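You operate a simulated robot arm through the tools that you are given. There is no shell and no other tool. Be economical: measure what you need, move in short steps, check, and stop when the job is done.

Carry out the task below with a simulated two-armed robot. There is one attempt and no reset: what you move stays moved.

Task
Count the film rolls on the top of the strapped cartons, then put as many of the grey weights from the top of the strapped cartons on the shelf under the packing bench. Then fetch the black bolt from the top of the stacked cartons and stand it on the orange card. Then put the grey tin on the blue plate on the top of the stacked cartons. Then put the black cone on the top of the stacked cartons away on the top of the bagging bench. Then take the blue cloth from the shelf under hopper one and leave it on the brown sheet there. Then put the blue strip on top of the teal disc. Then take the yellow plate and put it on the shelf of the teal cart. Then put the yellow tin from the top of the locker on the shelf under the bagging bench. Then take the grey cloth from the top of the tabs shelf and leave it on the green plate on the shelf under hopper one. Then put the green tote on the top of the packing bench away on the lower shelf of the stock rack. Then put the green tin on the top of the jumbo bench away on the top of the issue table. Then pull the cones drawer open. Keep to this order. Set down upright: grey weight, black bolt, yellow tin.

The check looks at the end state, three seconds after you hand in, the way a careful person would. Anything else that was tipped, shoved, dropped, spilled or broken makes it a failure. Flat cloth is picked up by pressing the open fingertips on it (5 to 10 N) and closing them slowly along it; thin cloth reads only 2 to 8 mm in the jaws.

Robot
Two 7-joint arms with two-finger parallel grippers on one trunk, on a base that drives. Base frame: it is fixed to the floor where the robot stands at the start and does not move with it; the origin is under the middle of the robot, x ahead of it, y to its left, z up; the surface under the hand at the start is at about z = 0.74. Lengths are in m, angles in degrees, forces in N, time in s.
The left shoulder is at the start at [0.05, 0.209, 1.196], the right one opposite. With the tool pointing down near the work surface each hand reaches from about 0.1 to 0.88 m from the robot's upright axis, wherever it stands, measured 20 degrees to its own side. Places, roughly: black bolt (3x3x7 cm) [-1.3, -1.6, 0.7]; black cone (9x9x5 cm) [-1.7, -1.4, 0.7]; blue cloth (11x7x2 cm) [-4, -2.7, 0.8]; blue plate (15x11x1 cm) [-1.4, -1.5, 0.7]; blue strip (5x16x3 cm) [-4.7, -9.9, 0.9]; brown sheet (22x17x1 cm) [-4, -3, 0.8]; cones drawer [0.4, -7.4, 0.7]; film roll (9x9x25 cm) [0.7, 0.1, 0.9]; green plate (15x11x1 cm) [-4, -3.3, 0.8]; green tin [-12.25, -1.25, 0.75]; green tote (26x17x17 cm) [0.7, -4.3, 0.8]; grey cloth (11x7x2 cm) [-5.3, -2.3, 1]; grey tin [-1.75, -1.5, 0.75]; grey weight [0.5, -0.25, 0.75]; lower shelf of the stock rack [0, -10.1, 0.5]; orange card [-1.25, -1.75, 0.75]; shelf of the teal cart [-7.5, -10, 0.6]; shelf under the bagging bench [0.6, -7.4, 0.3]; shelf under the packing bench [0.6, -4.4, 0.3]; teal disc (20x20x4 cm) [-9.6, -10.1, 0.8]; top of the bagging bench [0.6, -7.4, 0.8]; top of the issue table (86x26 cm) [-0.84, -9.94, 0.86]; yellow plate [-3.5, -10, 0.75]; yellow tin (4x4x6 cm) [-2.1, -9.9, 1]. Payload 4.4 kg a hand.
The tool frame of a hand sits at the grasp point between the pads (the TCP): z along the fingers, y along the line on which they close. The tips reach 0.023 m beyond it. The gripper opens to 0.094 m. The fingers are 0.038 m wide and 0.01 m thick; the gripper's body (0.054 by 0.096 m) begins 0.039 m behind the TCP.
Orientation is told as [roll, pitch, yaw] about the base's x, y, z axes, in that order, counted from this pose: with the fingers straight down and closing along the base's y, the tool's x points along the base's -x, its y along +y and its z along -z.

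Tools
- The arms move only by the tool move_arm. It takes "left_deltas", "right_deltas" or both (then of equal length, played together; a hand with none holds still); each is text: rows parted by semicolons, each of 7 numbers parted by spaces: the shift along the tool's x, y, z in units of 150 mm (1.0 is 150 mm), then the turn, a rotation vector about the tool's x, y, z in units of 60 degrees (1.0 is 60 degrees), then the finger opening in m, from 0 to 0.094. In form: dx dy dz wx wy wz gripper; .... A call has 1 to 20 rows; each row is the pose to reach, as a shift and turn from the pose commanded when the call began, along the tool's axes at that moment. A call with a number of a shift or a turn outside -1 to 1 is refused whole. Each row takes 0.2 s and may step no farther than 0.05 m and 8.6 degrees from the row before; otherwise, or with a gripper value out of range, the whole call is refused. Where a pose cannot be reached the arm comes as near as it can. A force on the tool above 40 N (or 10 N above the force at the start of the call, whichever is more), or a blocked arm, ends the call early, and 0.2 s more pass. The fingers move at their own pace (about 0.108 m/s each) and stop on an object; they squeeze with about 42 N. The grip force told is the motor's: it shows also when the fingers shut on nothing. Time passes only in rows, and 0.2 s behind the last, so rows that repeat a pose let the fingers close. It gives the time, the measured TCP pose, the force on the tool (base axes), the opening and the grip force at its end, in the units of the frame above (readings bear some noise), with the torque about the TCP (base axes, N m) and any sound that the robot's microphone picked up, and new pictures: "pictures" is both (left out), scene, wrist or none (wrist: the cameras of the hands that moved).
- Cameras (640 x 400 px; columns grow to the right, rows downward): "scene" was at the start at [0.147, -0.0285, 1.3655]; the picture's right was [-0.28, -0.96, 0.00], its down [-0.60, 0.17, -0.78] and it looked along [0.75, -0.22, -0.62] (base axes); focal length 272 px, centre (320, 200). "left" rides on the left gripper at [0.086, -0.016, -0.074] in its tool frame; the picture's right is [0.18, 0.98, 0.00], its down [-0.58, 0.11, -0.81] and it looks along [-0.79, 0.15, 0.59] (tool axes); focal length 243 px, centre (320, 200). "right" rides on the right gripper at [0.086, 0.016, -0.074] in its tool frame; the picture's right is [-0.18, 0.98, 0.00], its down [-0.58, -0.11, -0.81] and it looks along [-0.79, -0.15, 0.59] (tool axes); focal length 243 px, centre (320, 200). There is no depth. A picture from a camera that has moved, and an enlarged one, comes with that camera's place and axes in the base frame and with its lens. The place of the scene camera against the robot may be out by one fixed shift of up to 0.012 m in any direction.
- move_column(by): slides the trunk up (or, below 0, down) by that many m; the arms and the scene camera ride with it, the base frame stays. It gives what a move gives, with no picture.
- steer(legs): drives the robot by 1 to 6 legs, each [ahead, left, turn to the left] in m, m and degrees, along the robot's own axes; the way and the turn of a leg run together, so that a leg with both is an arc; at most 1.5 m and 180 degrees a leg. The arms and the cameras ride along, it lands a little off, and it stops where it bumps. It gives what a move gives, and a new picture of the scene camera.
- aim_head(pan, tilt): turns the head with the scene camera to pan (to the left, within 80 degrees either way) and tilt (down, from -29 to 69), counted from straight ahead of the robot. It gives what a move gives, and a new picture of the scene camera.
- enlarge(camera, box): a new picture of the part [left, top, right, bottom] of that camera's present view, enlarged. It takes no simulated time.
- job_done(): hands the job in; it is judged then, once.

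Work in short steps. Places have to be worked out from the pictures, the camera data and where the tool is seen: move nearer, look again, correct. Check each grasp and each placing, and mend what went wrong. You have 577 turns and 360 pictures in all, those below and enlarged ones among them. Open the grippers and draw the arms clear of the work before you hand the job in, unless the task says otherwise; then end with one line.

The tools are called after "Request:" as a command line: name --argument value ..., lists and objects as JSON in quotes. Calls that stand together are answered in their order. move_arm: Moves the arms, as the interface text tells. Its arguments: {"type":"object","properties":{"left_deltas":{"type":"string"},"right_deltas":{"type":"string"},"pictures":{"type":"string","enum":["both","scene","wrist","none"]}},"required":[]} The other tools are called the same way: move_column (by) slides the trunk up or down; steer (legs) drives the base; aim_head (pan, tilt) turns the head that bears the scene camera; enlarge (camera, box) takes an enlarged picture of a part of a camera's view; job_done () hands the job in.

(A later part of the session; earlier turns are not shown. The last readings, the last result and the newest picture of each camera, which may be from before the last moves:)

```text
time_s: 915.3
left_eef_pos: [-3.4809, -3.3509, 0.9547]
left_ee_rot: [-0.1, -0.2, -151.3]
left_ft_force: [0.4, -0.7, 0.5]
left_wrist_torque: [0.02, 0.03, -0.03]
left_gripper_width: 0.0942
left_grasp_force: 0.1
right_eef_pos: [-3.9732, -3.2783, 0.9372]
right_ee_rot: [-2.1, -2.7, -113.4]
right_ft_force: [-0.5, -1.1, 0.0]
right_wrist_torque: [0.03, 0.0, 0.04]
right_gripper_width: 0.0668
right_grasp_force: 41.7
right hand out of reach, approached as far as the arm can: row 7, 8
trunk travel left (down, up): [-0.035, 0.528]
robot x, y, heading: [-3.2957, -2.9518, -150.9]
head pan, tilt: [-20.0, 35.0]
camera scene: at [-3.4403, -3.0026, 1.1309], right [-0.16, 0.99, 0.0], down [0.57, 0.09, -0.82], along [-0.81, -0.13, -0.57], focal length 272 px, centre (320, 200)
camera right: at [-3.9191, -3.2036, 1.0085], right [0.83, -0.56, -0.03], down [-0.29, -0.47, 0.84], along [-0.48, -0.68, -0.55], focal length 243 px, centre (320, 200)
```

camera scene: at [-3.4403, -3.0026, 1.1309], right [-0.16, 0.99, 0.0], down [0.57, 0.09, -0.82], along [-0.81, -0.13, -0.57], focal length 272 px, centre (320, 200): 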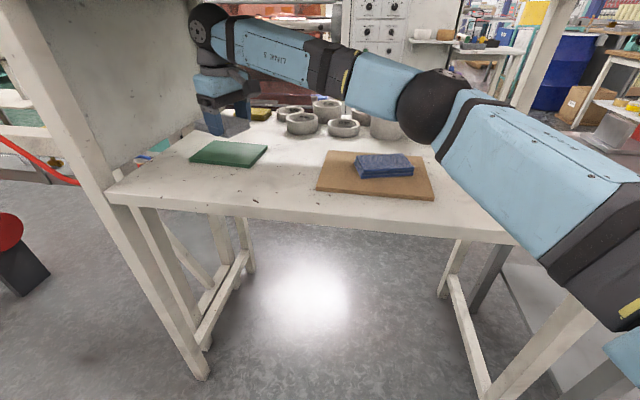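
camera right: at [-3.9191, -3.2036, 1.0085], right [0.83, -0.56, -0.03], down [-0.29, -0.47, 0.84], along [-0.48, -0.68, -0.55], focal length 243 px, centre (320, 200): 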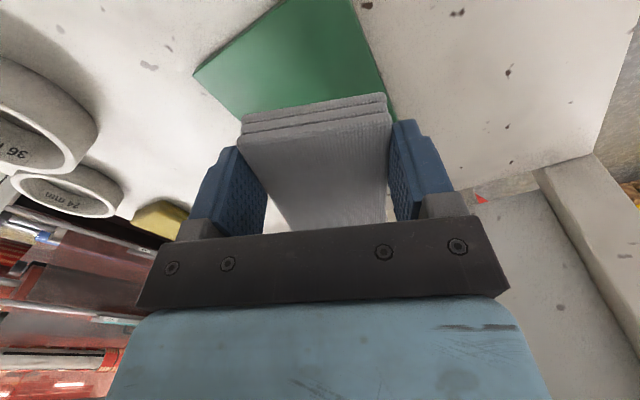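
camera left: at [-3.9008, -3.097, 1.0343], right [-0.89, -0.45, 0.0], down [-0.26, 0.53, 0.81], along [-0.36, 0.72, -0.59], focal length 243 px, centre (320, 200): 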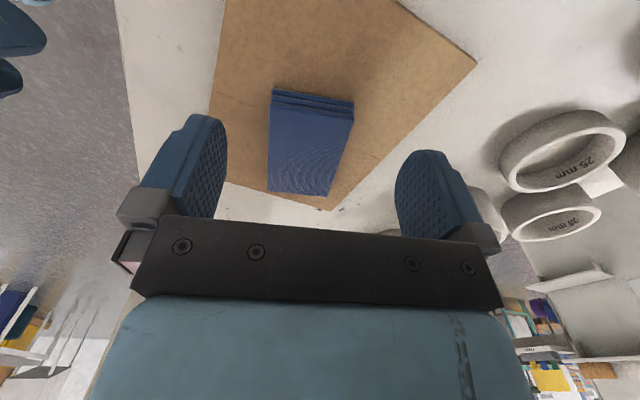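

Plate spans x −4.045…−3.937, y −3.38…−3.23. I fine-centre, correct roll and lower.

Request:
move_arm --right_deltas "-0.04 -0.02 0.05 -0.015 0 0 0.05; -0.073 -0.033 0.13 -0.035 0 0 0.05; -0.073 -0.033 0.21 -0.035 0 0 0.05; -0.073 -0.033 0.28 -0.035 0 0 0.05; -0.073 -0.033 0.28 -0.035 0 0 0.05" --pictures "wrist"

```text
time_s: 916.5
left_eef_pos: [-3.4826, -3.3494, 0.9546]
left_ee_rot: [-0.1, -0.2, -151.3]
left_ft_force: [0.3, -0.6, -0.9]
left_wrist_torque: [0.02, -0.02, 0.01]
left_gripper_width: 0.0941
left_grasp_force: 0.0
right_eef_pos: [-3.9815, -3.2876, 0.9043]
right_ee_rot: [-0.1, -2.8, -113.6]
right_ft_force: [0.8, 0.1, 0.2]
right_wrist_torque: [0.01, -0.02, -0.01]
right_gripper_width: 0.0666
right_grasp_force: 41.8
right hand out of reach, approached as far as the arm can: row 2, 3, 4, 5
trunk travel left (down, up): [-0.035, 0.528]
robot x, y, heading: [-3.2932, -2.9524, -150.8]
head pan, tilt: [-20.0, 35.0]
camera right: at [-3.9309, -3.212, 0.9762], right [0.83, -0.56, 0.01], down [-0.32, -0.45, 0.83], along [-0.46, -0.69, -0.55], focal length 243 px, centre (320, 200)
```

right: 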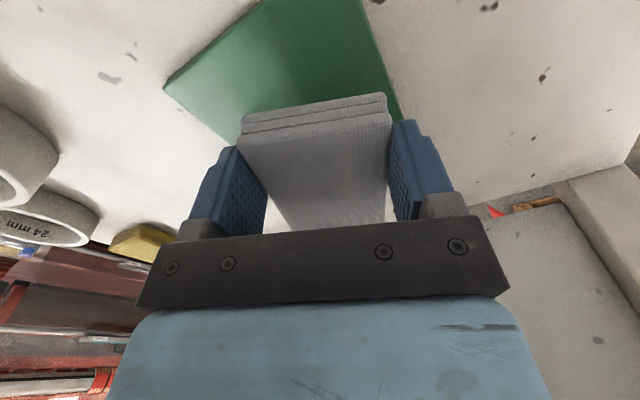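

At the arm's limit; I lower with the trunk in small steps.

Request:
move_column --by -0.014

Request:
move_column --by -0.006

```text
time_s: 917.1
left_eef_pos: [-3.482, -3.3492, 0.9414]
left_ee_rot: [0.0, -0.2, -151.2]
left_ft_force: [0.3, -0.3, -0.2]
left_wrist_torque: [-0.02, -0.01, 0.02]
left_gripper_width: 0.0943
left_grasp_force: 0.0
right_eef_pos: [-3.9819, -3.2874, 0.8918]
right_ee_rot: [0.0, -2.8, -113.6]
right_ft_force: [-0.4, 1.3, -0.5]
right_wrist_torque: [-0.01, 0.01, 0.06]
right_gripper_width: 0.0668
right_grasp_force: 41.8
trunk travel left (down, up): [-0.021, 0.542]
robot x, y, heading: [-3.2923, -2.9498, -150.7]
head pan, tilt: [-20.0, 35.0]
```

```text
time_s: 917.6
left_eef_pos: [-3.4821, -3.3494, 0.9345]
left_ee_rot: [0.0, -0.2, -151.3]
left_ft_force: [0.7, -0.4, 0.1]
left_wrist_torque: [-0.01, 0.0, 0.0]
left_gripper_width: 0.0937
left_grasp_force: 0.1
right_eef_pos: [-3.9807, -3.2878, 0.8844]
right_ee_rot: [-0.2, -2.8, -113.6]
right_ft_force: [0.6, -0.2, -0.2]
right_wrist_torque: [0.01, 0.0, 0.01]
right_gripper_width: 0.0667
right_grasp_force: 41.6
trunk travel left (down, up): [-0.015, 0.548]
robot x, y, heading: [-3.2907, -2.9534, -151.0]
head pan, tilt: [-20.0, 35.0]
```

Request:
move_column --by -0.004

Request:
move_column --by -0.003

Request:
enlarge --camera "right" --box '[0, 0, 640, 400]'

```text
time_s: 918.2
left_eef_pos: [-3.4808, -3.3496, 0.9309]
left_ee_rot: [-0.1, -0.3, -151.3]
left_ft_force: [-0.8, 0.0, -0.2]
left_wrist_torque: [-0.05, -0.01, -0.01]
left_gripper_width: 0.0937
left_grasp_force: 0.1
right_eef_pos: [-3.9811, -3.2885, 0.8816]
right_ee_rot: [-0.1, -2.8, -113.6]
right_ft_force: [-0.1, 0.7, -0.7]
right_wrist_torque: [-0.01, -0.02, 0.01]
right_gripper_width: 0.0668
right_grasp_force: 42.0
trunk travel left (down, up): [-0.011, 0.552]
robot x, y, heading: [-3.2924, -2.9512, -150.9]
head pan, tilt: [-20.0, 35.0]
```

```text
time_s: 918.7
left_eef_pos: [-3.4809, -3.3504, 0.9292]
left_ee_rot: [-0.1, -0.1, -151.3]
left_ft_force: [-0.6, 0.8, 0.3]
left_wrist_torque: [0.01, 0.02, 0.01]
left_gripper_width: 0.0941
left_grasp_force: 0.1
right_eef_pos: [-3.9816, -3.2876, 0.8798]
right_ee_rot: [-0.1, -2.9, -113.6]
right_ft_force: [-1.8, -0.4, 8.4]
right_wrist_torque: [-0.7, 0.19, -0.1]
right_gripper_width: 0.0665
right_grasp_force: 42.3
trunk travel left (down, up): [-0.008, 0.555]
robot x, y, heading: [-3.2887, -2.949, -150.7]
head pan, tilt: [-20.0, 35.0]
```

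```text
1.00 times, centred on (320, 200) of right (not enlarged: the box is as wide or as high as the picture)
camera zoom: at [-3.9304, -3.2117, 0.9509], right [0.83, -0.56, 0.01], down [-0.31, -0.45, 0.84], along [-0.47, -0.69, -0.55], focal length 243 px, centre (320, 200)
```

zoom: 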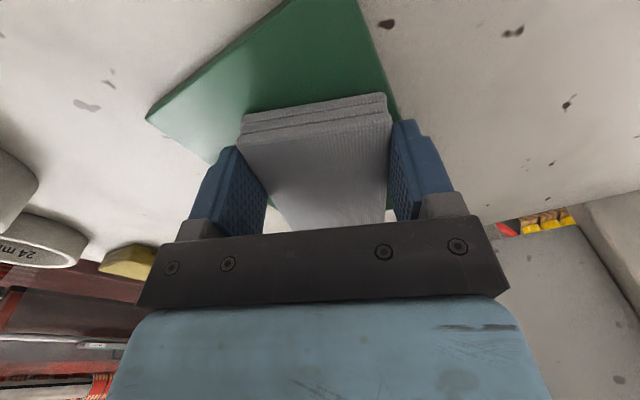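

The cloth rests on the plate, centred. I release and rise.

Request:
move_arm --right_deltas "0 0 0 0 0 0 0.08; 0 0 0 0 0 0 0.09; 0 0 0 0 0 0 0.09; 0 0 -0.15 0 0 0 0.09; 0 0 -0.3 0 0 0 0.09; 0.2 -0.05 -0.3 0 0 0.1 0.09; 0.4 -0.1 -0.3 0 0 0.2 0.09" --pictures "both"

```text
time_s: 920.3
left_eef_pos: [-3.4829, -3.3502, 0.9283]
left_ee_rot: [0.0, -0.2, -151.3]
left_ft_force: [0.1, 0.7, 0.1]
left_wrist_torque: [0.0, -0.02, 0.03]
left_gripper_width: 0.0938
left_grasp_force: 0.0
right_eef_pos: [-3.9699, -3.2247, 0.9201]
right_ee_rot: [0.5, -2.7, -125.6]
right_ft_force: [-0.2, -0.3, 0.7]
right_wrist_torque: [0.01, -0.01, -0.03]
right_gripper_width: 0.09
right_grasp_force: 0.0
right hand out of reach, approached as far as the arm can: row 4, 5
trunk travel left (down, up): [-0.008, 0.555]
robot x, y, heading: [-3.2917, -2.9466, -150.9]
head pan, tilt: [-20.0, 35.0]
camera scene: at [-3.4405, -3.0021, 1.1039], right [-0.16, 0.99, 0.0], down [0.57, 0.09, -0.82], along [-0.81, -0.13, -0.57], focal length 272 px, centre (320, 200)
camera right: at [-3.9036, -3.1613, 0.9923], right [0.69, -0.72, 0.02], down [-0.41, -0.37, 0.83], along [-0.59, -0.58, -0.55], focal length 243 px, centre (320, 200)
```

scene: 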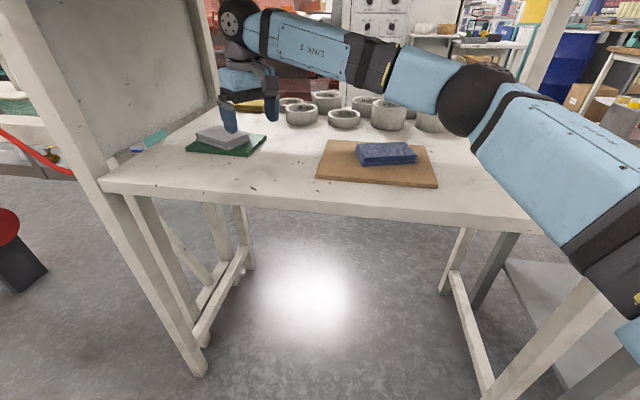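
right: 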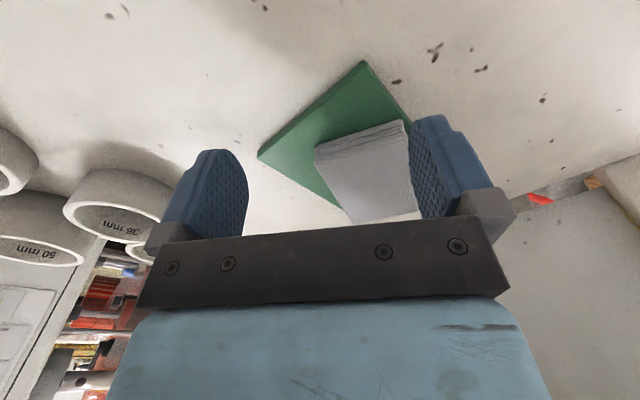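

Request:
enlarge --camera "scene" --box '[160, 90, 320, 190]'

```text
4.00 times, centred on (240, 140) of scene
camera zoom: at [-3.4405, -3.0021, 1.1039], right [-0.16, 0.99, 0.0], down [0.57, 0.09, -0.82], along [-0.81, -0.13, -0.57], focal length 1086 px, centre (640, 440)
```

zoom: 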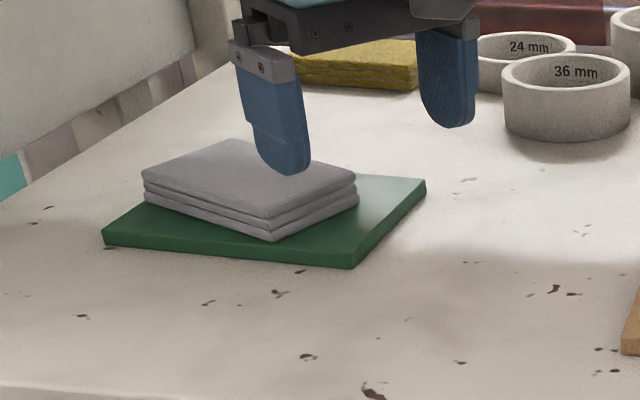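

The grey cloth lies on the green plate. I back out, raise the trunk and go to the packing bench for the green tote.

Request:
steer --legs '[[-0.45, 0.25, 0]]'

Request:
move_column --by 0.3

Request:
steer --legs '[[0, 0, 151], [0.3, -1.0, 0], [1.3, -0.15, 0], [0.5, -0.2, 0]]'

Request:
aim_head --pan 0 --tilt 30

```text
time_s: 923.3
left_eef_pos: [-2.9734, -3.3548, 0.9274]
left_ee_rot: [-0.2, -0.1, -151.2]
left_ft_force: [0.4, 0.6, -0.5]
left_wrist_torque: [-0.02, 0.02, -0.01]
left_gripper_width: 0.094
left_grasp_force: 0.1
right_eef_pos: [-3.4599, -3.2326, 0.9205]
right_ee_rot: [0.5, -2.6, -125.5]
right_ft_force: [0.7, -0.2, 0.1]
right_wrist_torque: [0.0, 0.02, -0.04]
right_gripper_width: 0.09
right_grasp_force: 0.2
trunk travel left (down, up): [-0.008, 0.555]
robot x, y, heading: [-2.7836, -2.9593, -150.7]
head pan, tilt: [-20.0, 35.0]
camera scene: at [-2.9325, -3.0076, 1.104], right [-0.16, 0.99, 0.0], down [0.57, 0.09, -0.82], along [-0.81, -0.13, -0.57], focal length 272 px, centre (320, 200)
```

scene: 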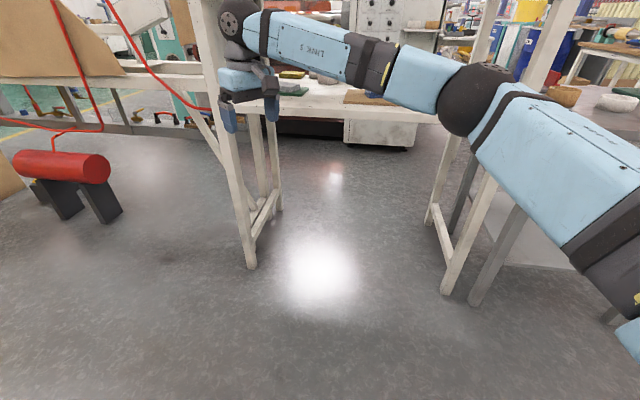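

```text
time_s: 926.3
left_eef_pos: [-2.9733, -3.3543, 1.2274]
left_ee_rot: [-0.1, -0.2, -151.1]
left_ft_force: [-0.2, -0.7, 0.6]
left_wrist_torque: [-0.02, 0.0, -0.01]
left_gripper_width: 0.0939
left_grasp_force: 0.1
right_eef_pos: [-3.4612, -3.2326, 1.2203]
right_ee_rot: [0.5, -2.7, -125.5]
right_ft_force: [0.2, 0.3, -0.4]
right_wrist_torque: [-0.01, 0.0, 0.0]
right_gripper_width: 0.0902
right_grasp_force: 0.1
trunk travel left (down, up): [-0.308, 0.255]
robot x, y, heading: [-2.7836, -2.9557, -150.9]
head pan, tilt: [-20.0, 35.0]
```

```text
time_s: 950.5
left_eef_pos: [-0.3003, -4.0253, 1.2283]
left_ee_rot: [0.0, -0.1, 0.4]
left_ft_force: [-0.2, -0.3, 0.4]
left_wrist_torque: [-0.01, 0.0, -0.02]
left_gripper_width: 0.0939
left_grasp_force: 0.1
right_eef_pos: [0.0693, -4.3653, 1.2218]
right_ee_rot: [0.5, -2.7, 26.1]
right_ft_force: [0.7, 0.3, -0.2]
right_wrist_torque: [-0.01, -0.02, -0.04]
right_gripper_width: 0.0899
right_grasp_force: 0.1
trunk travel left (down, up): [-0.308, 0.255]
robot x, y, heading: [-0.6581, -4.2877, 0.5]
head pan, tilt: [-20.0, 35.0]
camera scene: at [-0.5095, -4.3198, 1.4039], right [-0.33, -0.94, 0.0], down [-0.54, 0.19, -0.82], along [0.77, -0.27, -0.57], focal length 272 px, centre (320, 200)
```

scene: 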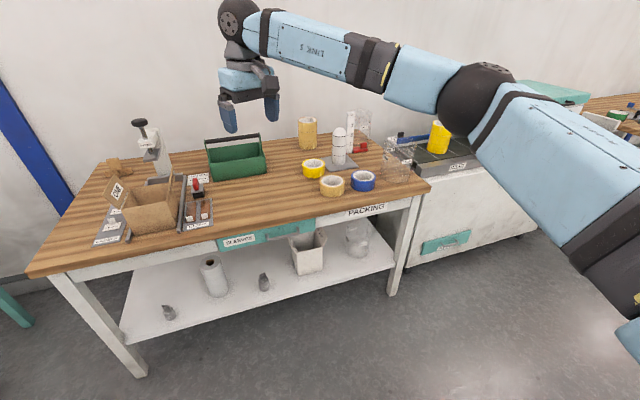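

```text
time_s: 951.3
left_eef_pos: [-0.3008, -4.0244, 1.2277]
left_ee_rot: [-0.1, -0.3, 0.4]
left_ft_force: [1.0, 0.2, 0.0]
left_wrist_torque: [0.02, -0.02, 0.01]
left_gripper_width: 0.0943
left_grasp_force: 0.1
right_eef_pos: [0.0687, -4.3648, 1.2208]
right_ee_rot: [0.4, -2.7, 26.1]
right_ft_force: [1.0, 0.4, -0.2]
right_wrist_torque: [0.0, 0.02, -0.02]
right_gripper_width: 0.0902
right_grasp_force: 0.0
trunk travel left (down, up): [-0.308, 0.255]
robot x, y, heading: [-0.6556, -4.2831, 0.9]
head pan, tilt: [0.0, 30.0]
camera scene: at [-0.5025, -4.2897, 1.4117], right [0.01, -1.0, 0.0], down [-0.5, -0.01, -0.87], along [0.87, 0.01, -0.5], focal length 272 px, centre (320, 200)
```

scene: 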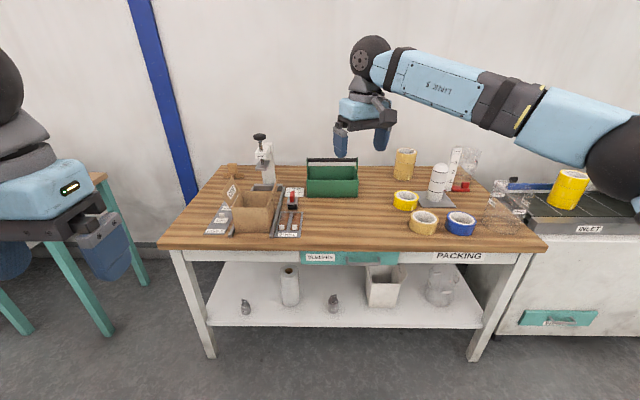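

The weights still stand on the shelf. The tote's handle bar runs along y, so I need the hand turned 90° right to close across it. I turn the right hand here in free air.

Request:
move_arm --right_deltas "0 0 0 0 0 0.13 0.09; 0 0 0 0 0 0.26 0.09; 0 0 0 0 0 0.39 0.09; 0 0 0 0 0 0.52 0.09; 0 0 0 0 0 0.65 0.09; 0 0 0 0 0 0.78 0.09; 0 0 0 0 0 0.9 0.09; 0 0 0 0 0 1.0 0.09" --pictures "none"

Request:
move_arm --right_deltas "0 0 0 0 0 0.13 0.09; 0 0 0 0 0 0.26 0.09; 0 0 0 0 0 0.39 0.09; 0 0 0 0 0 0.52 0.09; 0 0 0 0 0 0.65 0.09; 0 0 0 0 0 0.78 0.09; 0 0 0 0 0 0.9 0.09; 0 0 0 0 0 0.93 0.09" --pictures "none"

Request:
steer --legs '[[0.2, 0, -0.8]]'

```text
time_s: 953.1
left_eef_pos: [-0.3006, -4.0245, 1.2294]
left_ee_rot: [-0.1, -0.2, 0.5]
left_ft_force: [0.0, -0.1, 0.4]
left_wrist_torque: [-0.02, -0.02, 0.02]
left_gripper_width: 0.0941
left_grasp_force: 0.1
right_eef_pos: [0.0703, -4.3659, 1.2204]
right_ee_rot: [2.6, -0.9, -34.1]
right_ft_force: [0.4, -0.1, -0.1]
right_wrist_torque: [0.03, 0.0, 0.0]
right_gripper_width: 0.0898
right_grasp_force: 0.1
trunk travel left (down, up): [-0.308, 0.255]
robot x, y, heading: [-0.6587, -4.2868, 0.8]
head pan, tilt: [0.0, 30.0]
```

```text
time_s: 954.9
left_eef_pos: [-0.3011, -4.0259, 1.2283]
left_ee_rot: [0.0, -0.2, 0.4]
left_ft_force: [0.6, -0.2, 0.5]
left_wrist_torque: [-0.05, -0.02, 0.03]
left_gripper_width: 0.0938
left_grasp_force: 0.1
right_eef_pos: [0.0687, -4.3664, 1.2207]
right_ee_rot: [2.3, 1.6, -89.8]
right_ft_force: [-0.2, 0.5, -0.3]
right_wrist_torque: [0.03, 0.0, 0.01]
right_gripper_width: 0.0898
right_grasp_force: 0.0
trunk travel left (down, up): [-0.308, 0.255]
robot x, y, heading: [-0.6565, -4.2876, 1.0]
head pan, tilt: [0.0, 30.0]
```

```text
time_s: 956.5
left_eef_pos: [-0.1052, -4.029, 1.228]
left_ee_rot: [-0.1, -0.2, -0.4]
left_ft_force: [0.3, -0.1, -0.9]
left_wrist_torque: [-0.03, 0.03, -0.04]
left_gripper_width: 0.0941
left_grasp_force: 0.0
right_eef_pos: [0.2603, -4.3754, 1.2207]
right_ee_rot: [2.3, 1.7, -90.6]
right_ft_force: [-0.2, 0.2, -0.2]
right_wrist_torque: [-0.02, 0.02, -0.01]
right_gripper_width: 0.0901
right_grasp_force: 0.1
trunk travel left (down, up): [-0.308, 0.255]
robot x, y, heading: [-0.4674, -4.2879, 0.1]
head pan, tilt: [0.0, 30.0]
camera scene: at [-0.3101, -4.2907, 1.4117], right [0.0, -1.0, 0.0], down [-0.5, 0.0, -0.87], along [0.87, 0.0, -0.5], focal length 272 px, centre (320, 200)
```

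scene: 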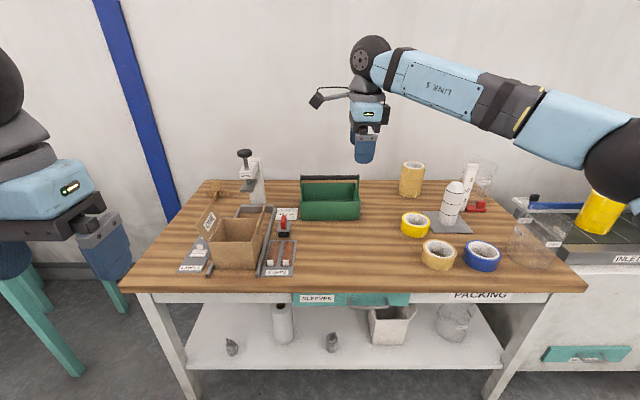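

Request:
enlarge --camera "scene" --box '[250, 150, 410, 250]'

```text
4.00 times, centred on (330, 200) of scene
camera zoom: at [-0.3101, -4.2907, 1.4117], right [0.0, -1.0, 0.0], down [-0.5, 0.0, -0.87], along [0.87, 0.0, -0.5], focal length 1086 px, centre (280, 200)
```

zoom: 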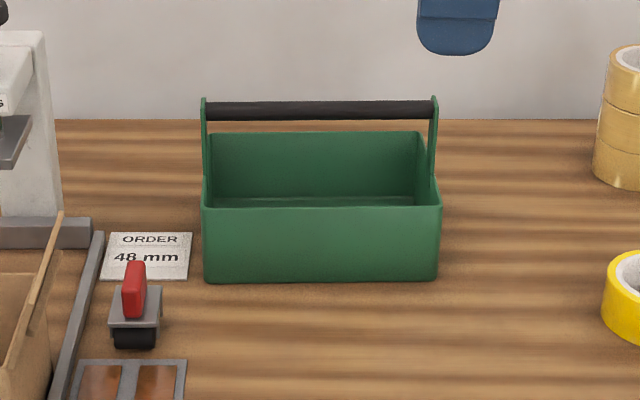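

Tote handle bar ≈[0.76,-4.335,0.91], ~2 cm thick, along y. Now I tilt the turned hand 45° toward the bench (about the bar's axis), testing feasibility.

Request:
move_arm --right_deltas "0 0 0 -0.12 0 0 0.09; 0 0 0 -0.24 0 0 0.09; 0 0 0 -0.36 0 0 0.09; 0 0 0 -0.48 0 0 0.09; 0 0 0 -0.6 0 0 0.09; 0 0 0 -0.72 0 0 0.09; 0 0 0 -0.72 0 0 0.09" --pictures "both"

```text
time_s: 958.0
left_eef_pos: [-0.1055, -4.0286, 1.2286]
left_ee_rot: [0.0, -0.2, -0.4]
left_ft_force: [-0.1, 0.0, 0.2]
left_wrist_torque: [0.02, -0.02, 0.0]
left_gripper_width: 0.094
left_grasp_force: 0.0
right_eef_pos: [0.2601, -4.3755, 1.2205]
right_ee_rot: [45.4, 1.6, -90.6]
right_ft_force: [-0.2, 1.0, -0.6]
right_wrist_torque: [0.02, 0.0, 0.02]
right_gripper_width: 0.0898
right_grasp_force: 0.0
trunk travel left (down, up): [-0.308, 0.255]
robot x, y, heading: [-0.4614, -4.286, -0.1]
head pan, tilt: [0.0, 30.0]
camera scene: at [-0.3101, -4.2905, 1.4117], right [0.0, -1.0, 0.0], down [-0.5, 0.0, -0.87], along [0.87, 0.0, -0.5], focal length 272 px, centre (320, 200)
camera right: at [0.2196, -4.2906, 1.2879], right [0.69, -0.21, 0.7], down [-0.66, -0.59, 0.47], along [0.31, -0.78, -0.54], focal length 243 px, centre (320, 200)
```

scene: 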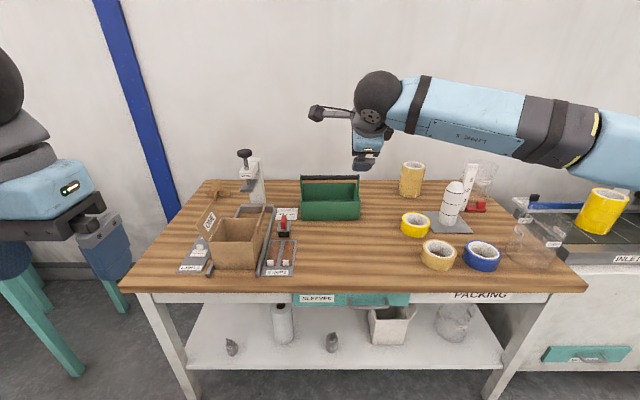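
right: 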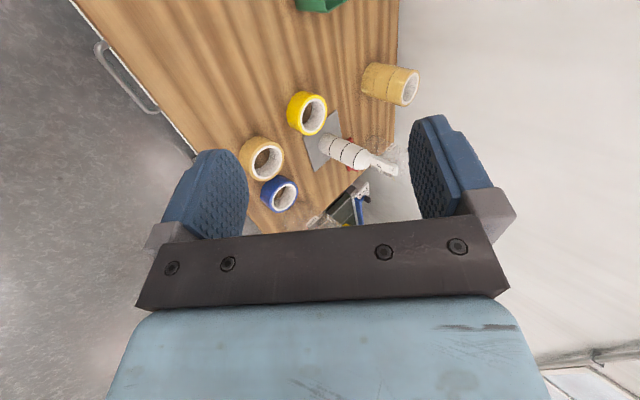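

The tilted-side grasp is feasible. I drive closer (0.28 m) and lower the trunk 0.1 m.

Request:
steer --legs '[[0.28, -0.04, 0]]'

Request:
move_column --by -0.1

Request:
move_arm --right_deltas "0.05 0 0 -0.08 0 0 0.07; 0.1 0 0.1 -0.15 0 0 0.07; 0.2 0 0.25 -0.15 0 0 0.07; 0.25 0 0.4 -0.15 0 0 0.07; 0.25 0 0.4 -0.15 0 0 0.07" --pictures "both"

```text
time_s: 960.0
left_eef_pos: [0.1725, -4.0671, 1.228]
left_ee_rot: [-0.1, -0.1, -0.4]
left_ft_force: [0.8, 0.1, -0.4]
left_wrist_torque: [-0.02, 0.0, 0.04]
left_gripper_width: 0.0944
left_grasp_force: 0.0
right_eef_pos: [0.5399, -4.4127, 1.2213]
right_ee_rot: [45.5, 1.6, -90.4]
right_ft_force: [0.9, 0.0, -0.6]
right_wrist_torque: [0.0, 0.0, 0.01]
right_gripper_width: 0.09
right_grasp_force: 0.1
trunk travel left (down, up): [-0.308, 0.255]
robot x, y, heading: [-0.1876, -4.3238, 0.2]
head pan, tilt: [0.0, 30.0]
camera scene: at [-0.0319, -4.3288, 1.4117], right [0.0, -1.0, 0.0], down [-0.5, 0.0, -0.87], along [0.87, 0.0, -0.5], focal length 272 px, centre (320, 200)
```

scene: 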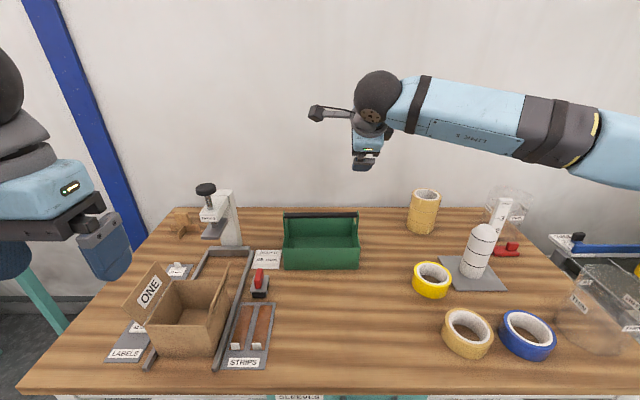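

```text
time_s: 961.3
left_eef_pos: [0.1722, -4.0666, 1.1286]
left_ee_rot: [-0.1, -0.2, -0.4]
left_ft_force: [-0.4, -0.6, -0.2]
left_wrist_torque: [0.03, 0.03, -0.01]
left_gripper_width: 0.0939
left_grasp_force: 0.2
right_eef_pos: [0.5395, -4.4125, 1.1199]
right_ee_rot: [45.5, 1.5, -90.5]
right_ft_force: [-0.3, -0.3, -0.1]
right_wrist_torque: [0.02, 0.01, -0.01]
right_gripper_width: 0.0899
right_grasp_force: 0.1
trunk travel left (down, up): [-0.208, 0.355]
robot x, y, heading: [-0.1897, -4.3253, -0.0]
head pan, tilt: [0.0, 30.0]
```

```text
time_s: 962.5
left_eef_pos: [0.1726, -4.0684, 1.1286]
left_ee_rot: [-0.2, -0.2, -0.4]
left_ft_force: [0.6, 0.5, 0.1]
left_wrist_torque: [0.03, 0.01, 0.01]
left_gripper_width: 0.094
left_grasp_force: 0.2
right_eef_pos: [0.5821, -4.3755, 1.0765]
right_ee_rot: [54.5, 1.7, -90.4]
right_ft_force: [-0.4, 0.7, 0.2]
right_wrist_torque: [-0.06, -0.02, 0.03]
right_gripper_width: 0.0698
right_grasp_force: 0.0
trunk travel left (down, up): [-0.208, 0.355]
robot x, y, heading: [-0.1907, -4.3212, -0.1]
head pan, tilt: [0.0, 30.0]
camera scene: at [-0.0324, -4.3288, 1.3118], right [0.0, -1.0, 0.0], down [-0.5, 0.0, -0.87], along [0.87, 0.0, -0.5], focal length 272 px, centre (320, 200)
camera right: at [0.5312, -4.2907, 1.1374], right [0.57, -0.21, 0.79], down [-0.72, -0.59, 0.36], along [0.39, -0.78, -0.49], focal length 243 px, centre (320, 200)
```

scene: 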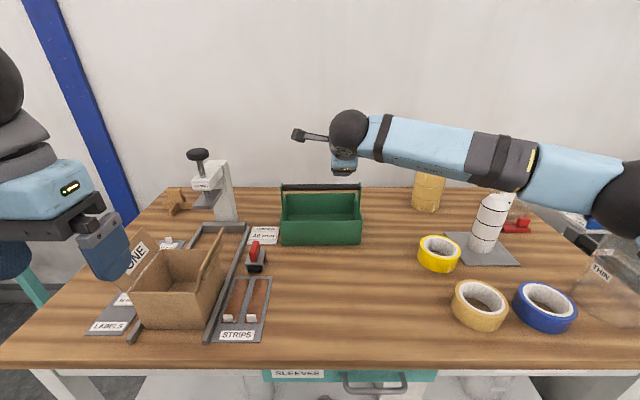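
right: 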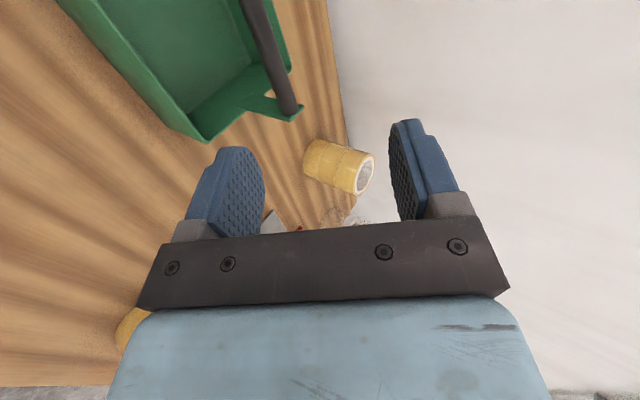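

Combined views put the bar at about [0.73,-4.34,0.91]. I move to 7 cm short of it along the fingers.

Request:
move_arm --right_deltas "0.05 -0.07 0.2 0 0 0 0.07; 0.1 -0.14 0.4 0 0 0 0.07; 0.15 -0.21 0.6 0 0 0 0.07; 0.2 -0.27 0.8 0 0 0 0.07; 0.237 -0.331 0.965 0 0 0 0.07; 0.237 -0.331 0.965 0 0 0 0.07" --pictures "both"

```text
time_s: 963.9
left_eef_pos: [0.1732, -4.0677, 1.1276]
left_ee_rot: [-0.1, -0.2, -0.4]
left_ft_force: [-0.3, -0.3, 0.1]
left_wrist_torque: [-0.02, 0.0, 0.06]
left_gripper_width: 0.0941
left_grasp_force: 0.1
right_eef_pos: [0.6722, -4.3359, 0.9555]
right_ee_rot: [54.5, 1.6, -90.4]
right_ft_force: [0.0, 0.1, -1.0]
right_wrist_torque: [0.02, 0.02, 0.02]
right_gripper_width: 0.07
right_grasp_force: 0.1
trunk travel left (down, up): [-0.208, 0.355]
robot x, y, heading: [-0.1854, -4.3201, -0.1]
head pan, tilt: [0.0, 30.0]
camera scene: at [-0.0324, -4.3289, 1.3118], right [0.0, -1.0, 0.0], down [-0.5, 0.0, -0.87], along [0.87, 0.0, -0.5], focal length 272 px, centre (320, 200)
camera right: at [0.6217, -4.2515, 1.0161], right [0.57, -0.21, 0.79], down [-0.72, -0.59, 0.36], along [0.39, -0.78, -0.49], focal length 243 px, centre (320, 200)
```

scene: 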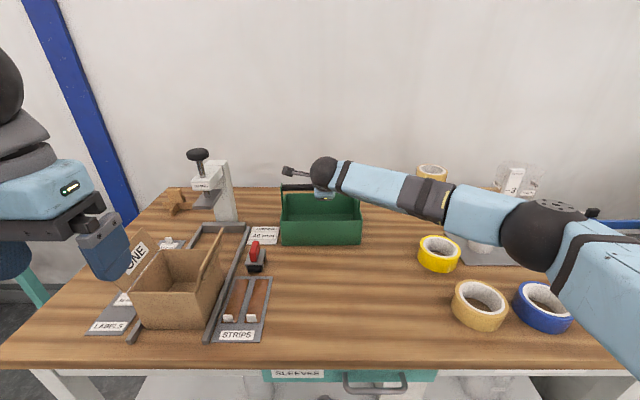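
right: 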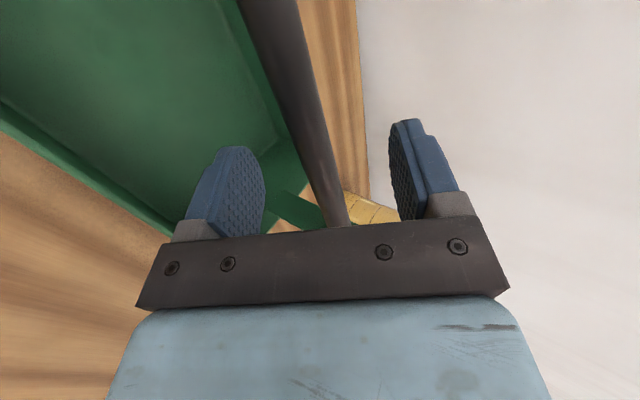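

The bar is between the fingers, about 1 cm low of centre. I correct and advance 7 cm, then close.

Request:
move_arm --right_deltas "0 -0.067 0.1 0 0 0 0.07; 0 -0.067 0.25 0 0 0 0.07; 0 -0.067 0.4 0 0 0 0.07; 0 -0.067 0.47 0 0 0 0.07; 0 -0.067 0.47 0 0 0 0.07" --pictures "wrist"

```text
time_s: 965.1
left_eef_pos: [0.1721, -4.0684, 1.128]
left_ee_rot: [-0.1, -0.2, -0.4]
left_ft_force: [-0.1, 0.2, -0.2]
left_wrist_torque: [-0.02, -0.01, -0.03]
left_gripper_width: 0.094
left_grasp_force: 0.0
right_eef_pos: [0.7243, -4.3363, 0.9049]
right_ee_rot: [54.5, 1.5, -90.4]
right_ft_force: [-1.4, -0.1, 1.5]
right_wrist_torque: [0.07, -0.01, 0.0]
right_gripper_width: 0.0701
right_grasp_force: 0.0
trunk travel left (down, up): [-0.208, 0.355]
robot x, y, heading: [-0.1888, -4.3267, -0.0]
head pan, tilt: [0.0, 30.0]
camera right: at [0.6735, -4.2515, 0.9658], right [0.57, -0.21, 0.79], down [-0.72, -0.59, 0.36], along [0.39, -0.78, -0.49], focal length 243 px, centre (320, 200)
```

right: 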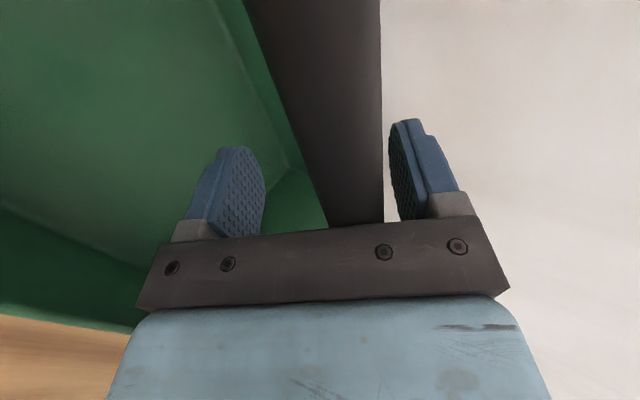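

The bar is now high of centre; I shift back 1 cm and close.

Request:
move_arm --right_deltas "0 0.04 0 0 0 0 0.07; 0 0.07 0 0 0 0 0.07; 0 0.07 0 0 0 0 0.045; 0 0.07 0 0 0 0 0.02; 0 0.07 0 0 0 0 0.005; 0 0.07 0 0 0 0 0.005" --pictures "wrist"

```text
time_s: 966.5
left_eef_pos: [0.1725, -4.0675, 1.1282]
left_ee_rot: [-0.1, -0.4, -0.4]
left_ft_force: [-1.0, -1.0, -0.7]
left_wrist_torque: [-0.03, -0.04, 0.0]
left_gripper_width: 0.0938
left_grasp_force: 0.1
right_eef_pos: [0.7285, -4.3372, 0.9189]
right_ee_rot: [54.7, 1.5, -90.4]
right_ft_force: [9.1, -0.2, 16.7]
right_wrist_torque: [-1.65, 0.44, 0.7]
right_gripper_width: 0.02
right_grasp_force: 41.9
trunk travel left (down, up): [-0.208, 0.355]
robot x, y, heading: [-0.1897, -4.3255, -0.1]
head pan, tilt: [0.0, 30.0]
camera right: at [0.6784, -4.2516, 0.9787], right [0.57, -0.21, 0.8], down [-0.72, -0.59, 0.36], along [0.39, -0.78, -0.48], focal length 243 px, centre (320, 200)
```

right: 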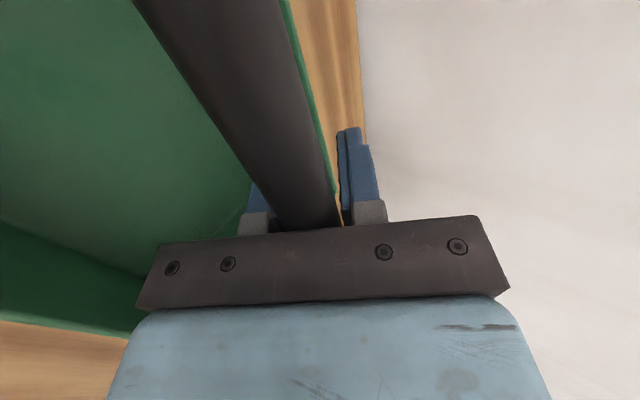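

Bar gripped (20 mm). I lift slowly.

Request:
move_arm --right_deltas "0 0.05 -0.036 0 0 0 0.005; 0 0.15 -0.107 0 0 0 0.005; 0 0.3 -0.213 0 0 0 0.005; 0 0.45 -0.32 0 0 0 0.005; 0 0.6 -0.426 0 0 0 0.005; 0 0.6 -0.426 0 0 0 0.005" --pictures "both"

```text
time_s: 967.9
left_eef_pos: [0.1736, -4.0675, 1.1281]
left_ee_rot: [-0.1, -0.1, -0.4]
left_ft_force: [-0.6, 0.7, -0.4]
left_wrist_torque: [-0.03, 0.03, -0.01]
left_gripper_width: 0.094
left_grasp_force: 0.1
right_eef_pos: [0.7295, -4.3402, 1.0265]
right_ee_rot: [54.3, 1.5, -90.3]
right_ft_force: [0.6, 0.4, -4.9]
right_wrist_torque: [-0.08, -0.11, 0.02]
right_gripper_width: 0.0196
right_grasp_force: 42.2
trunk travel left (down, up): [-0.208, 0.355]
robot x, y, heading: [-0.1864, -4.3231, 0.0]
head pan, tilt: [0.0, 30.0]
camera scene: at [-0.031, -4.3288, 1.3115], right [0.0, -1.0, 0.0], down [-0.5, 0.0, -0.87], along [0.87, 0.0, -0.5], focal length 272 px, centre (320, 200)
camera right: at [0.6797, -4.2545, 1.0874], right [0.57, -0.21, 0.79], down [-0.72, -0.59, 0.36], along [0.39, -0.78, -0.49], focal length 243 px, centre (320, 200)
```

scene: 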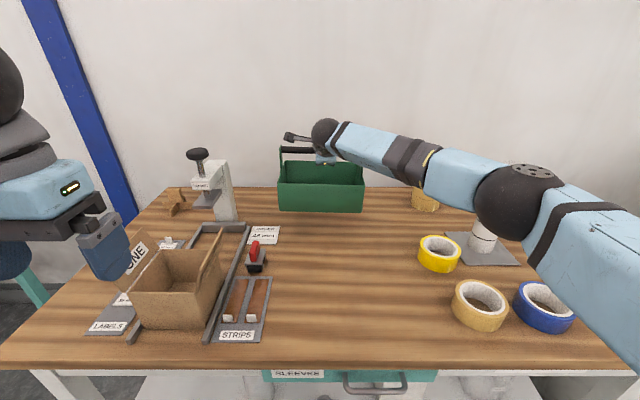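
right: 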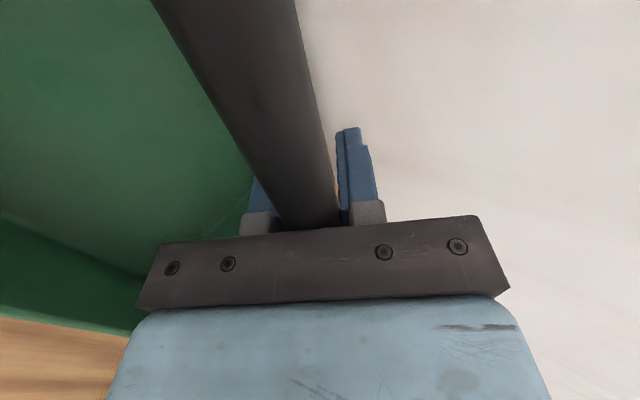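

The tote hangs level from its bar. I raise the trunk for clearance, back out, and drive south toward the stock rack.

Request:
move_column --by 0.15

Request:
steer --legs '[[-0.6, 0, 0], [0, 0, -90], [1.4, 0, 0], [1.3, 0, 0], [0.9, 0, 0]]'

Request:
aim_head --pan 25 --tilt 20

```text
time_s: 969.7
left_eef_pos: [0.1744, -4.0671, 1.2775]
left_ee_rot: [-0.1, -0.3, -0.4]
left_ft_force: [-0.4, -0.5, 0.0]
left_wrist_torque: [0.01, 0.0, 0.0]
left_gripper_width: 0.0939
left_grasp_force: 0.1
right_eef_pos: [0.7307, -4.3397, 1.1774]
right_ee_rot: [54.3, 1.6, -90.4]
right_ft_force: [0.5, -0.9, -4.3]
right_wrist_torque: [-0.1, -0.11, -0.01]
right_gripper_width: 0.0195
right_grasp_force: 42.2
trunk travel left (down, up): [-0.358, 0.205]
robot x, y, heading: [-0.1857, -4.3239, 0.1]
head pan, tilt: [0.0, 30.0]
```

```text
time_s: 994.2
left_eef_pos: [-0.4855, -8.3225, 1.2772]
left_ee_rot: [0.0, -0.2, -88.1]
left_ft_force: [-0.2, 0.5, -0.2]
left_wrist_torque: [0.0, 0.01, 0.01]
left_gripper_width: 0.0941
left_grasp_force: 0.1
right_eef_pos: [-0.7347, -8.8887, 1.1775]
right_ee_rot: [54.3, 1.6, -178.1]
right_ft_force: [0.3, -0.4, -4.6]
right_wrist_torque: [-0.13, 0.03, 0.0]
right_gripper_width: 0.0194
right_grasp_force: 42.2
trunk travel left (down, up): [-0.358, 0.205]
robot x, y, heading: [-0.7558, -7.9695, -87.8]
head pan, tilt: [0.0, 30.0]
camera scene: at [-0.7526, -8.1355, 1.4616], right [-1.0, -0.04, 0.0], down [-0.02, 0.5, -0.87], along [0.03, -0.86, -0.5], focal length 272 px, centre (320, 200)
```

scene: 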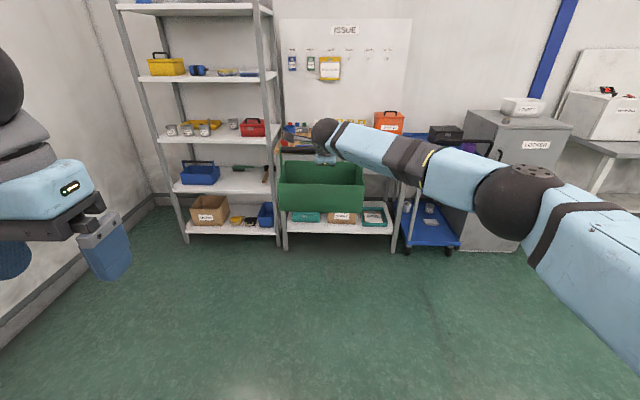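

```text
time_s: 995.1
left_eef_pos: [-0.4856, -8.3222, 1.2768]
left_ee_rot: [-0.1, -0.2, -88.2]
left_ft_force: [0.3, 0.1, 0.2]
left_wrist_torque: [-0.01, 0.03, 0.02]
left_gripper_width: 0.094
left_grasp_force: 0.0
right_eef_pos: [-0.7346, -8.8885, 1.1777]
right_ee_rot: [54.4, 1.6, -178.1]
right_ft_force: [-0.5, 0.6, -4.0]
right_wrist_torque: [-0.06, 0.05, -0.04]
right_gripper_width: 0.0192
right_grasp_force: 42.6
trunk travel left (down, up): [-0.358, 0.205]
robot x, y, heading: [-0.7536, -7.9698, -87.5]
head pan, tilt: [25.0, 20.0]
camera scene: at [-0.7136, -8.1279, 1.4777], right [-0.89, -0.46, 0.0], down [-0.16, 0.3, -0.94], along [0.43, -0.84, -0.34], focal length 272 px, centre (320, 200)
```

scene: 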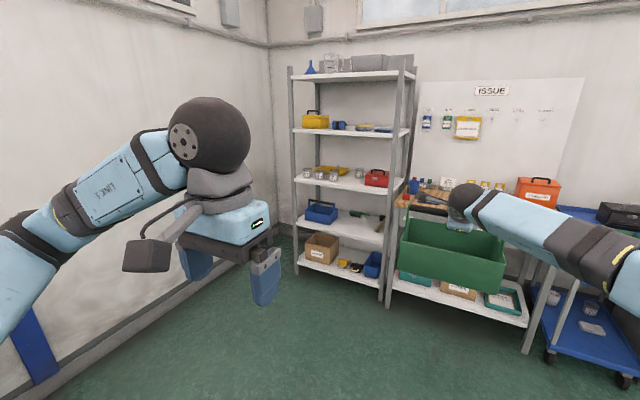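

The rack's lower shelf (z≈0.5) holds a blue tote on its left and a tool on its right. I move in front of it for a closer look.

Request:
steer --legs '[[0.45, 0, -2], [0, 0.68, 0]]'

Request:
aim_head --pan 0 --tilt 40

```text
time_s: 1003.7
left_eef_pos: [0.1877, -8.7636, 1.2766]
left_ee_rot: [-0.1, -0.2, -88.5]
left_ft_force: [-0.2, 0.4, -0.7]
left_wrist_torque: [0.0, -0.01, 0.01]
left_gripper_width: 0.0938
left_grasp_force: 0.0
right_eef_pos: [-0.0661, -9.3256, 1.1766]
right_ee_rot: [54.4, 1.6, -178.6]
right_ft_force: [0.5, 0.5, -4.8]
right_wrist_torque: [-0.05, 0.06, 0.0]
right_gripper_width: 0.0194
right_grasp_force: 42.2
trunk travel left (down, up): [-0.358, 0.205]
robot x, y, heading: [-0.0826, -8.4053, -88.1]
head pan, tilt: [25.0, 20.0]
camera scene: at [-0.0386, -8.5658, 1.4777], right [-0.89, -0.45, 0.0], down [-0.15, 0.31, -0.94], along [0.42, -0.84, -0.34], focal length 272 px, centre (320, 200)
```

scene: 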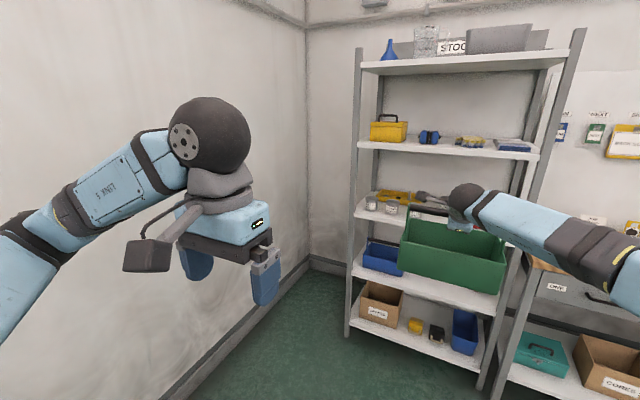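

```text
time_s: 1004.6
left_eef_pos: [0.1882, -8.7632, 1.2776]
left_ee_rot: [-0.1, -0.2, -88.6]
left_ft_force: [-0.2, 0.2, -0.7]
left_wrist_torque: [-0.02, -0.02, -0.05]
left_gripper_width: 0.0939
left_grasp_force: 0.1
right_eef_pos: [-0.0663, -9.3276, 1.1766]
right_ee_rot: [54.3, 1.6, -178.6]
right_ft_force: [0.3, 0.0, -5.4]
right_wrist_torque: [-0.07, 0.03, 0.03]
right_gripper_width: 0.0194
right_grasp_force: 42.2
trunk travel left (down, up): [-0.358, 0.205]
robot x, y, heading: [-0.0799, -8.4098, -88.1]
head pan, tilt: [0.0, 40.0]
camera scene: at [-0.0778, -8.5676, 1.4463], right [-1.0, -0.03, 0.0], down [-0.02, 0.64, -0.77], along [0.02, -0.77, -0.64], focal length 272 px, centre (320, 200)
```

scene: 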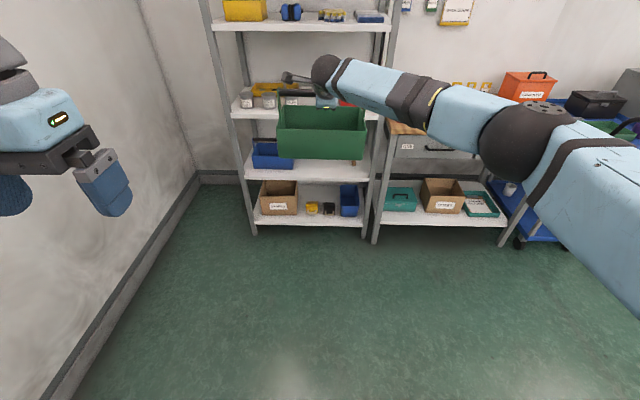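

The tote hides the shelf. I shift 0.4 m to the right to see the free space.

Request:
steer --legs '[[0, -0.45, -2]]'

Request:
aim_head --pan 18 --tilt 35

Request:
enlarge --camera "scene" --box '[160, 80, 400, 230]'

```text
time_s: 1009.0
left_eef_pos: [-0.266, -8.7767, 1.2769]
left_ee_rot: [-0.2, -0.2, -90.0]
left_ft_force: [0.6, 0.6, 1.0]
left_wrist_torque: [0.01, 0.01, -0.01]
left_gripper_width: 0.0939
left_grasp_force: 0.0
right_eef_pos: [-0.5348, -9.336, 1.1775]
right_ee_rot: [54.3, 1.5, 180.0]
right_ft_force: [0.4, 0.1, -4.8]
right_wrist_torque: [-0.11, 0.06, -0.03]
right_gripper_width: 0.0192
right_grasp_force: 42.3
trunk travel left (down, up): [-0.358, 0.205]
robot x, y, heading: [-0.5241, -8.4213, -89.6]
head pan, tilt: [0.0, 40.0]
camera scene: at [-0.5275, -8.5762, 1.4463], right [-1.0, -0.01, 0.0], down [0.0, 0.64, -0.77], along [0.01, -0.77, -0.64], focal length 272 px, centre (320, 200)
```

scene: 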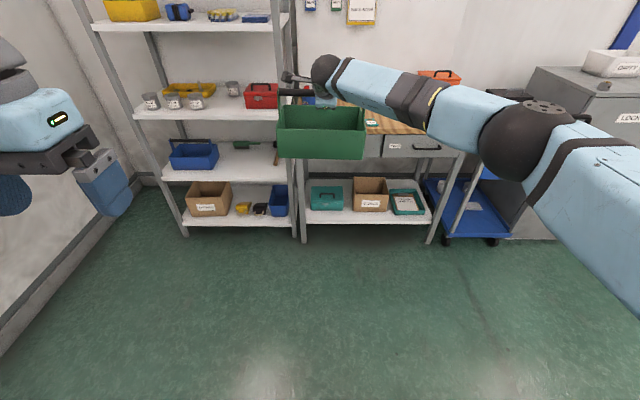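

```text
time_s: 1009.8
left_eef_pos: [-0.2655, -8.7777, 1.2776]
left_ee_rot: [-0.1, -0.3, -89.9]
left_ft_force: [1.0, 1.0, -0.1]
left_wrist_torque: [0.0, 0.03, 0.0]
left_gripper_width: 0.094
left_grasp_force: 0.1
right_eef_pos: [-0.5346, -9.3352, 1.176]
right_ee_rot: [54.4, 1.7, 180.0]
right_ft_force: [0.1, 0.3, -4.6]
right_wrist_torque: [-0.07, 0.07, -0.01]
right_gripper_width: 0.0195
right_grasp_force: 42.1
trunk travel left (down, up): [-0.358, 0.205]
robot x, y, heading: [-0.5239, -8.4162, -89.5]
head pan, tilt: [18.0, 35.0]
camera scene: at [-0.5004, -8.5748, 1.4538], right [-0.95, -0.31, 0.0], down [-0.18, 0.55, -0.82], along [0.26, -0.78, -0.57], focal length 272 px, centre (320, 200)
```

scene: 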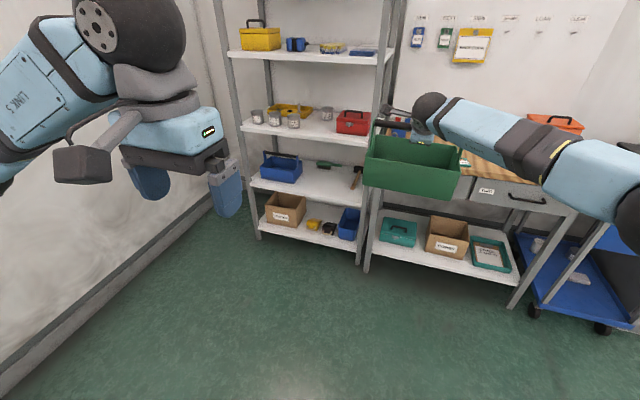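

```text
2.67 times, centred on (280, 155) of scene
camera zoom: at [-0.5004, -8.5748, 1.4538], right [-0.95, -0.31, 0.0], down [-0.18, 0.55, -0.82], along [0.26, -0.78, -0.57], focal length 724 px, centre (427, 320)
```

zoom: 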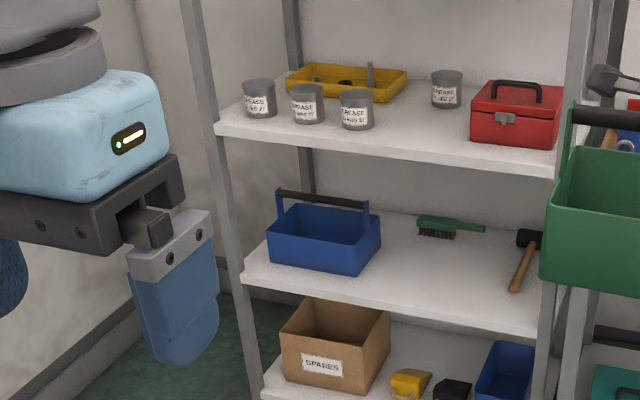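

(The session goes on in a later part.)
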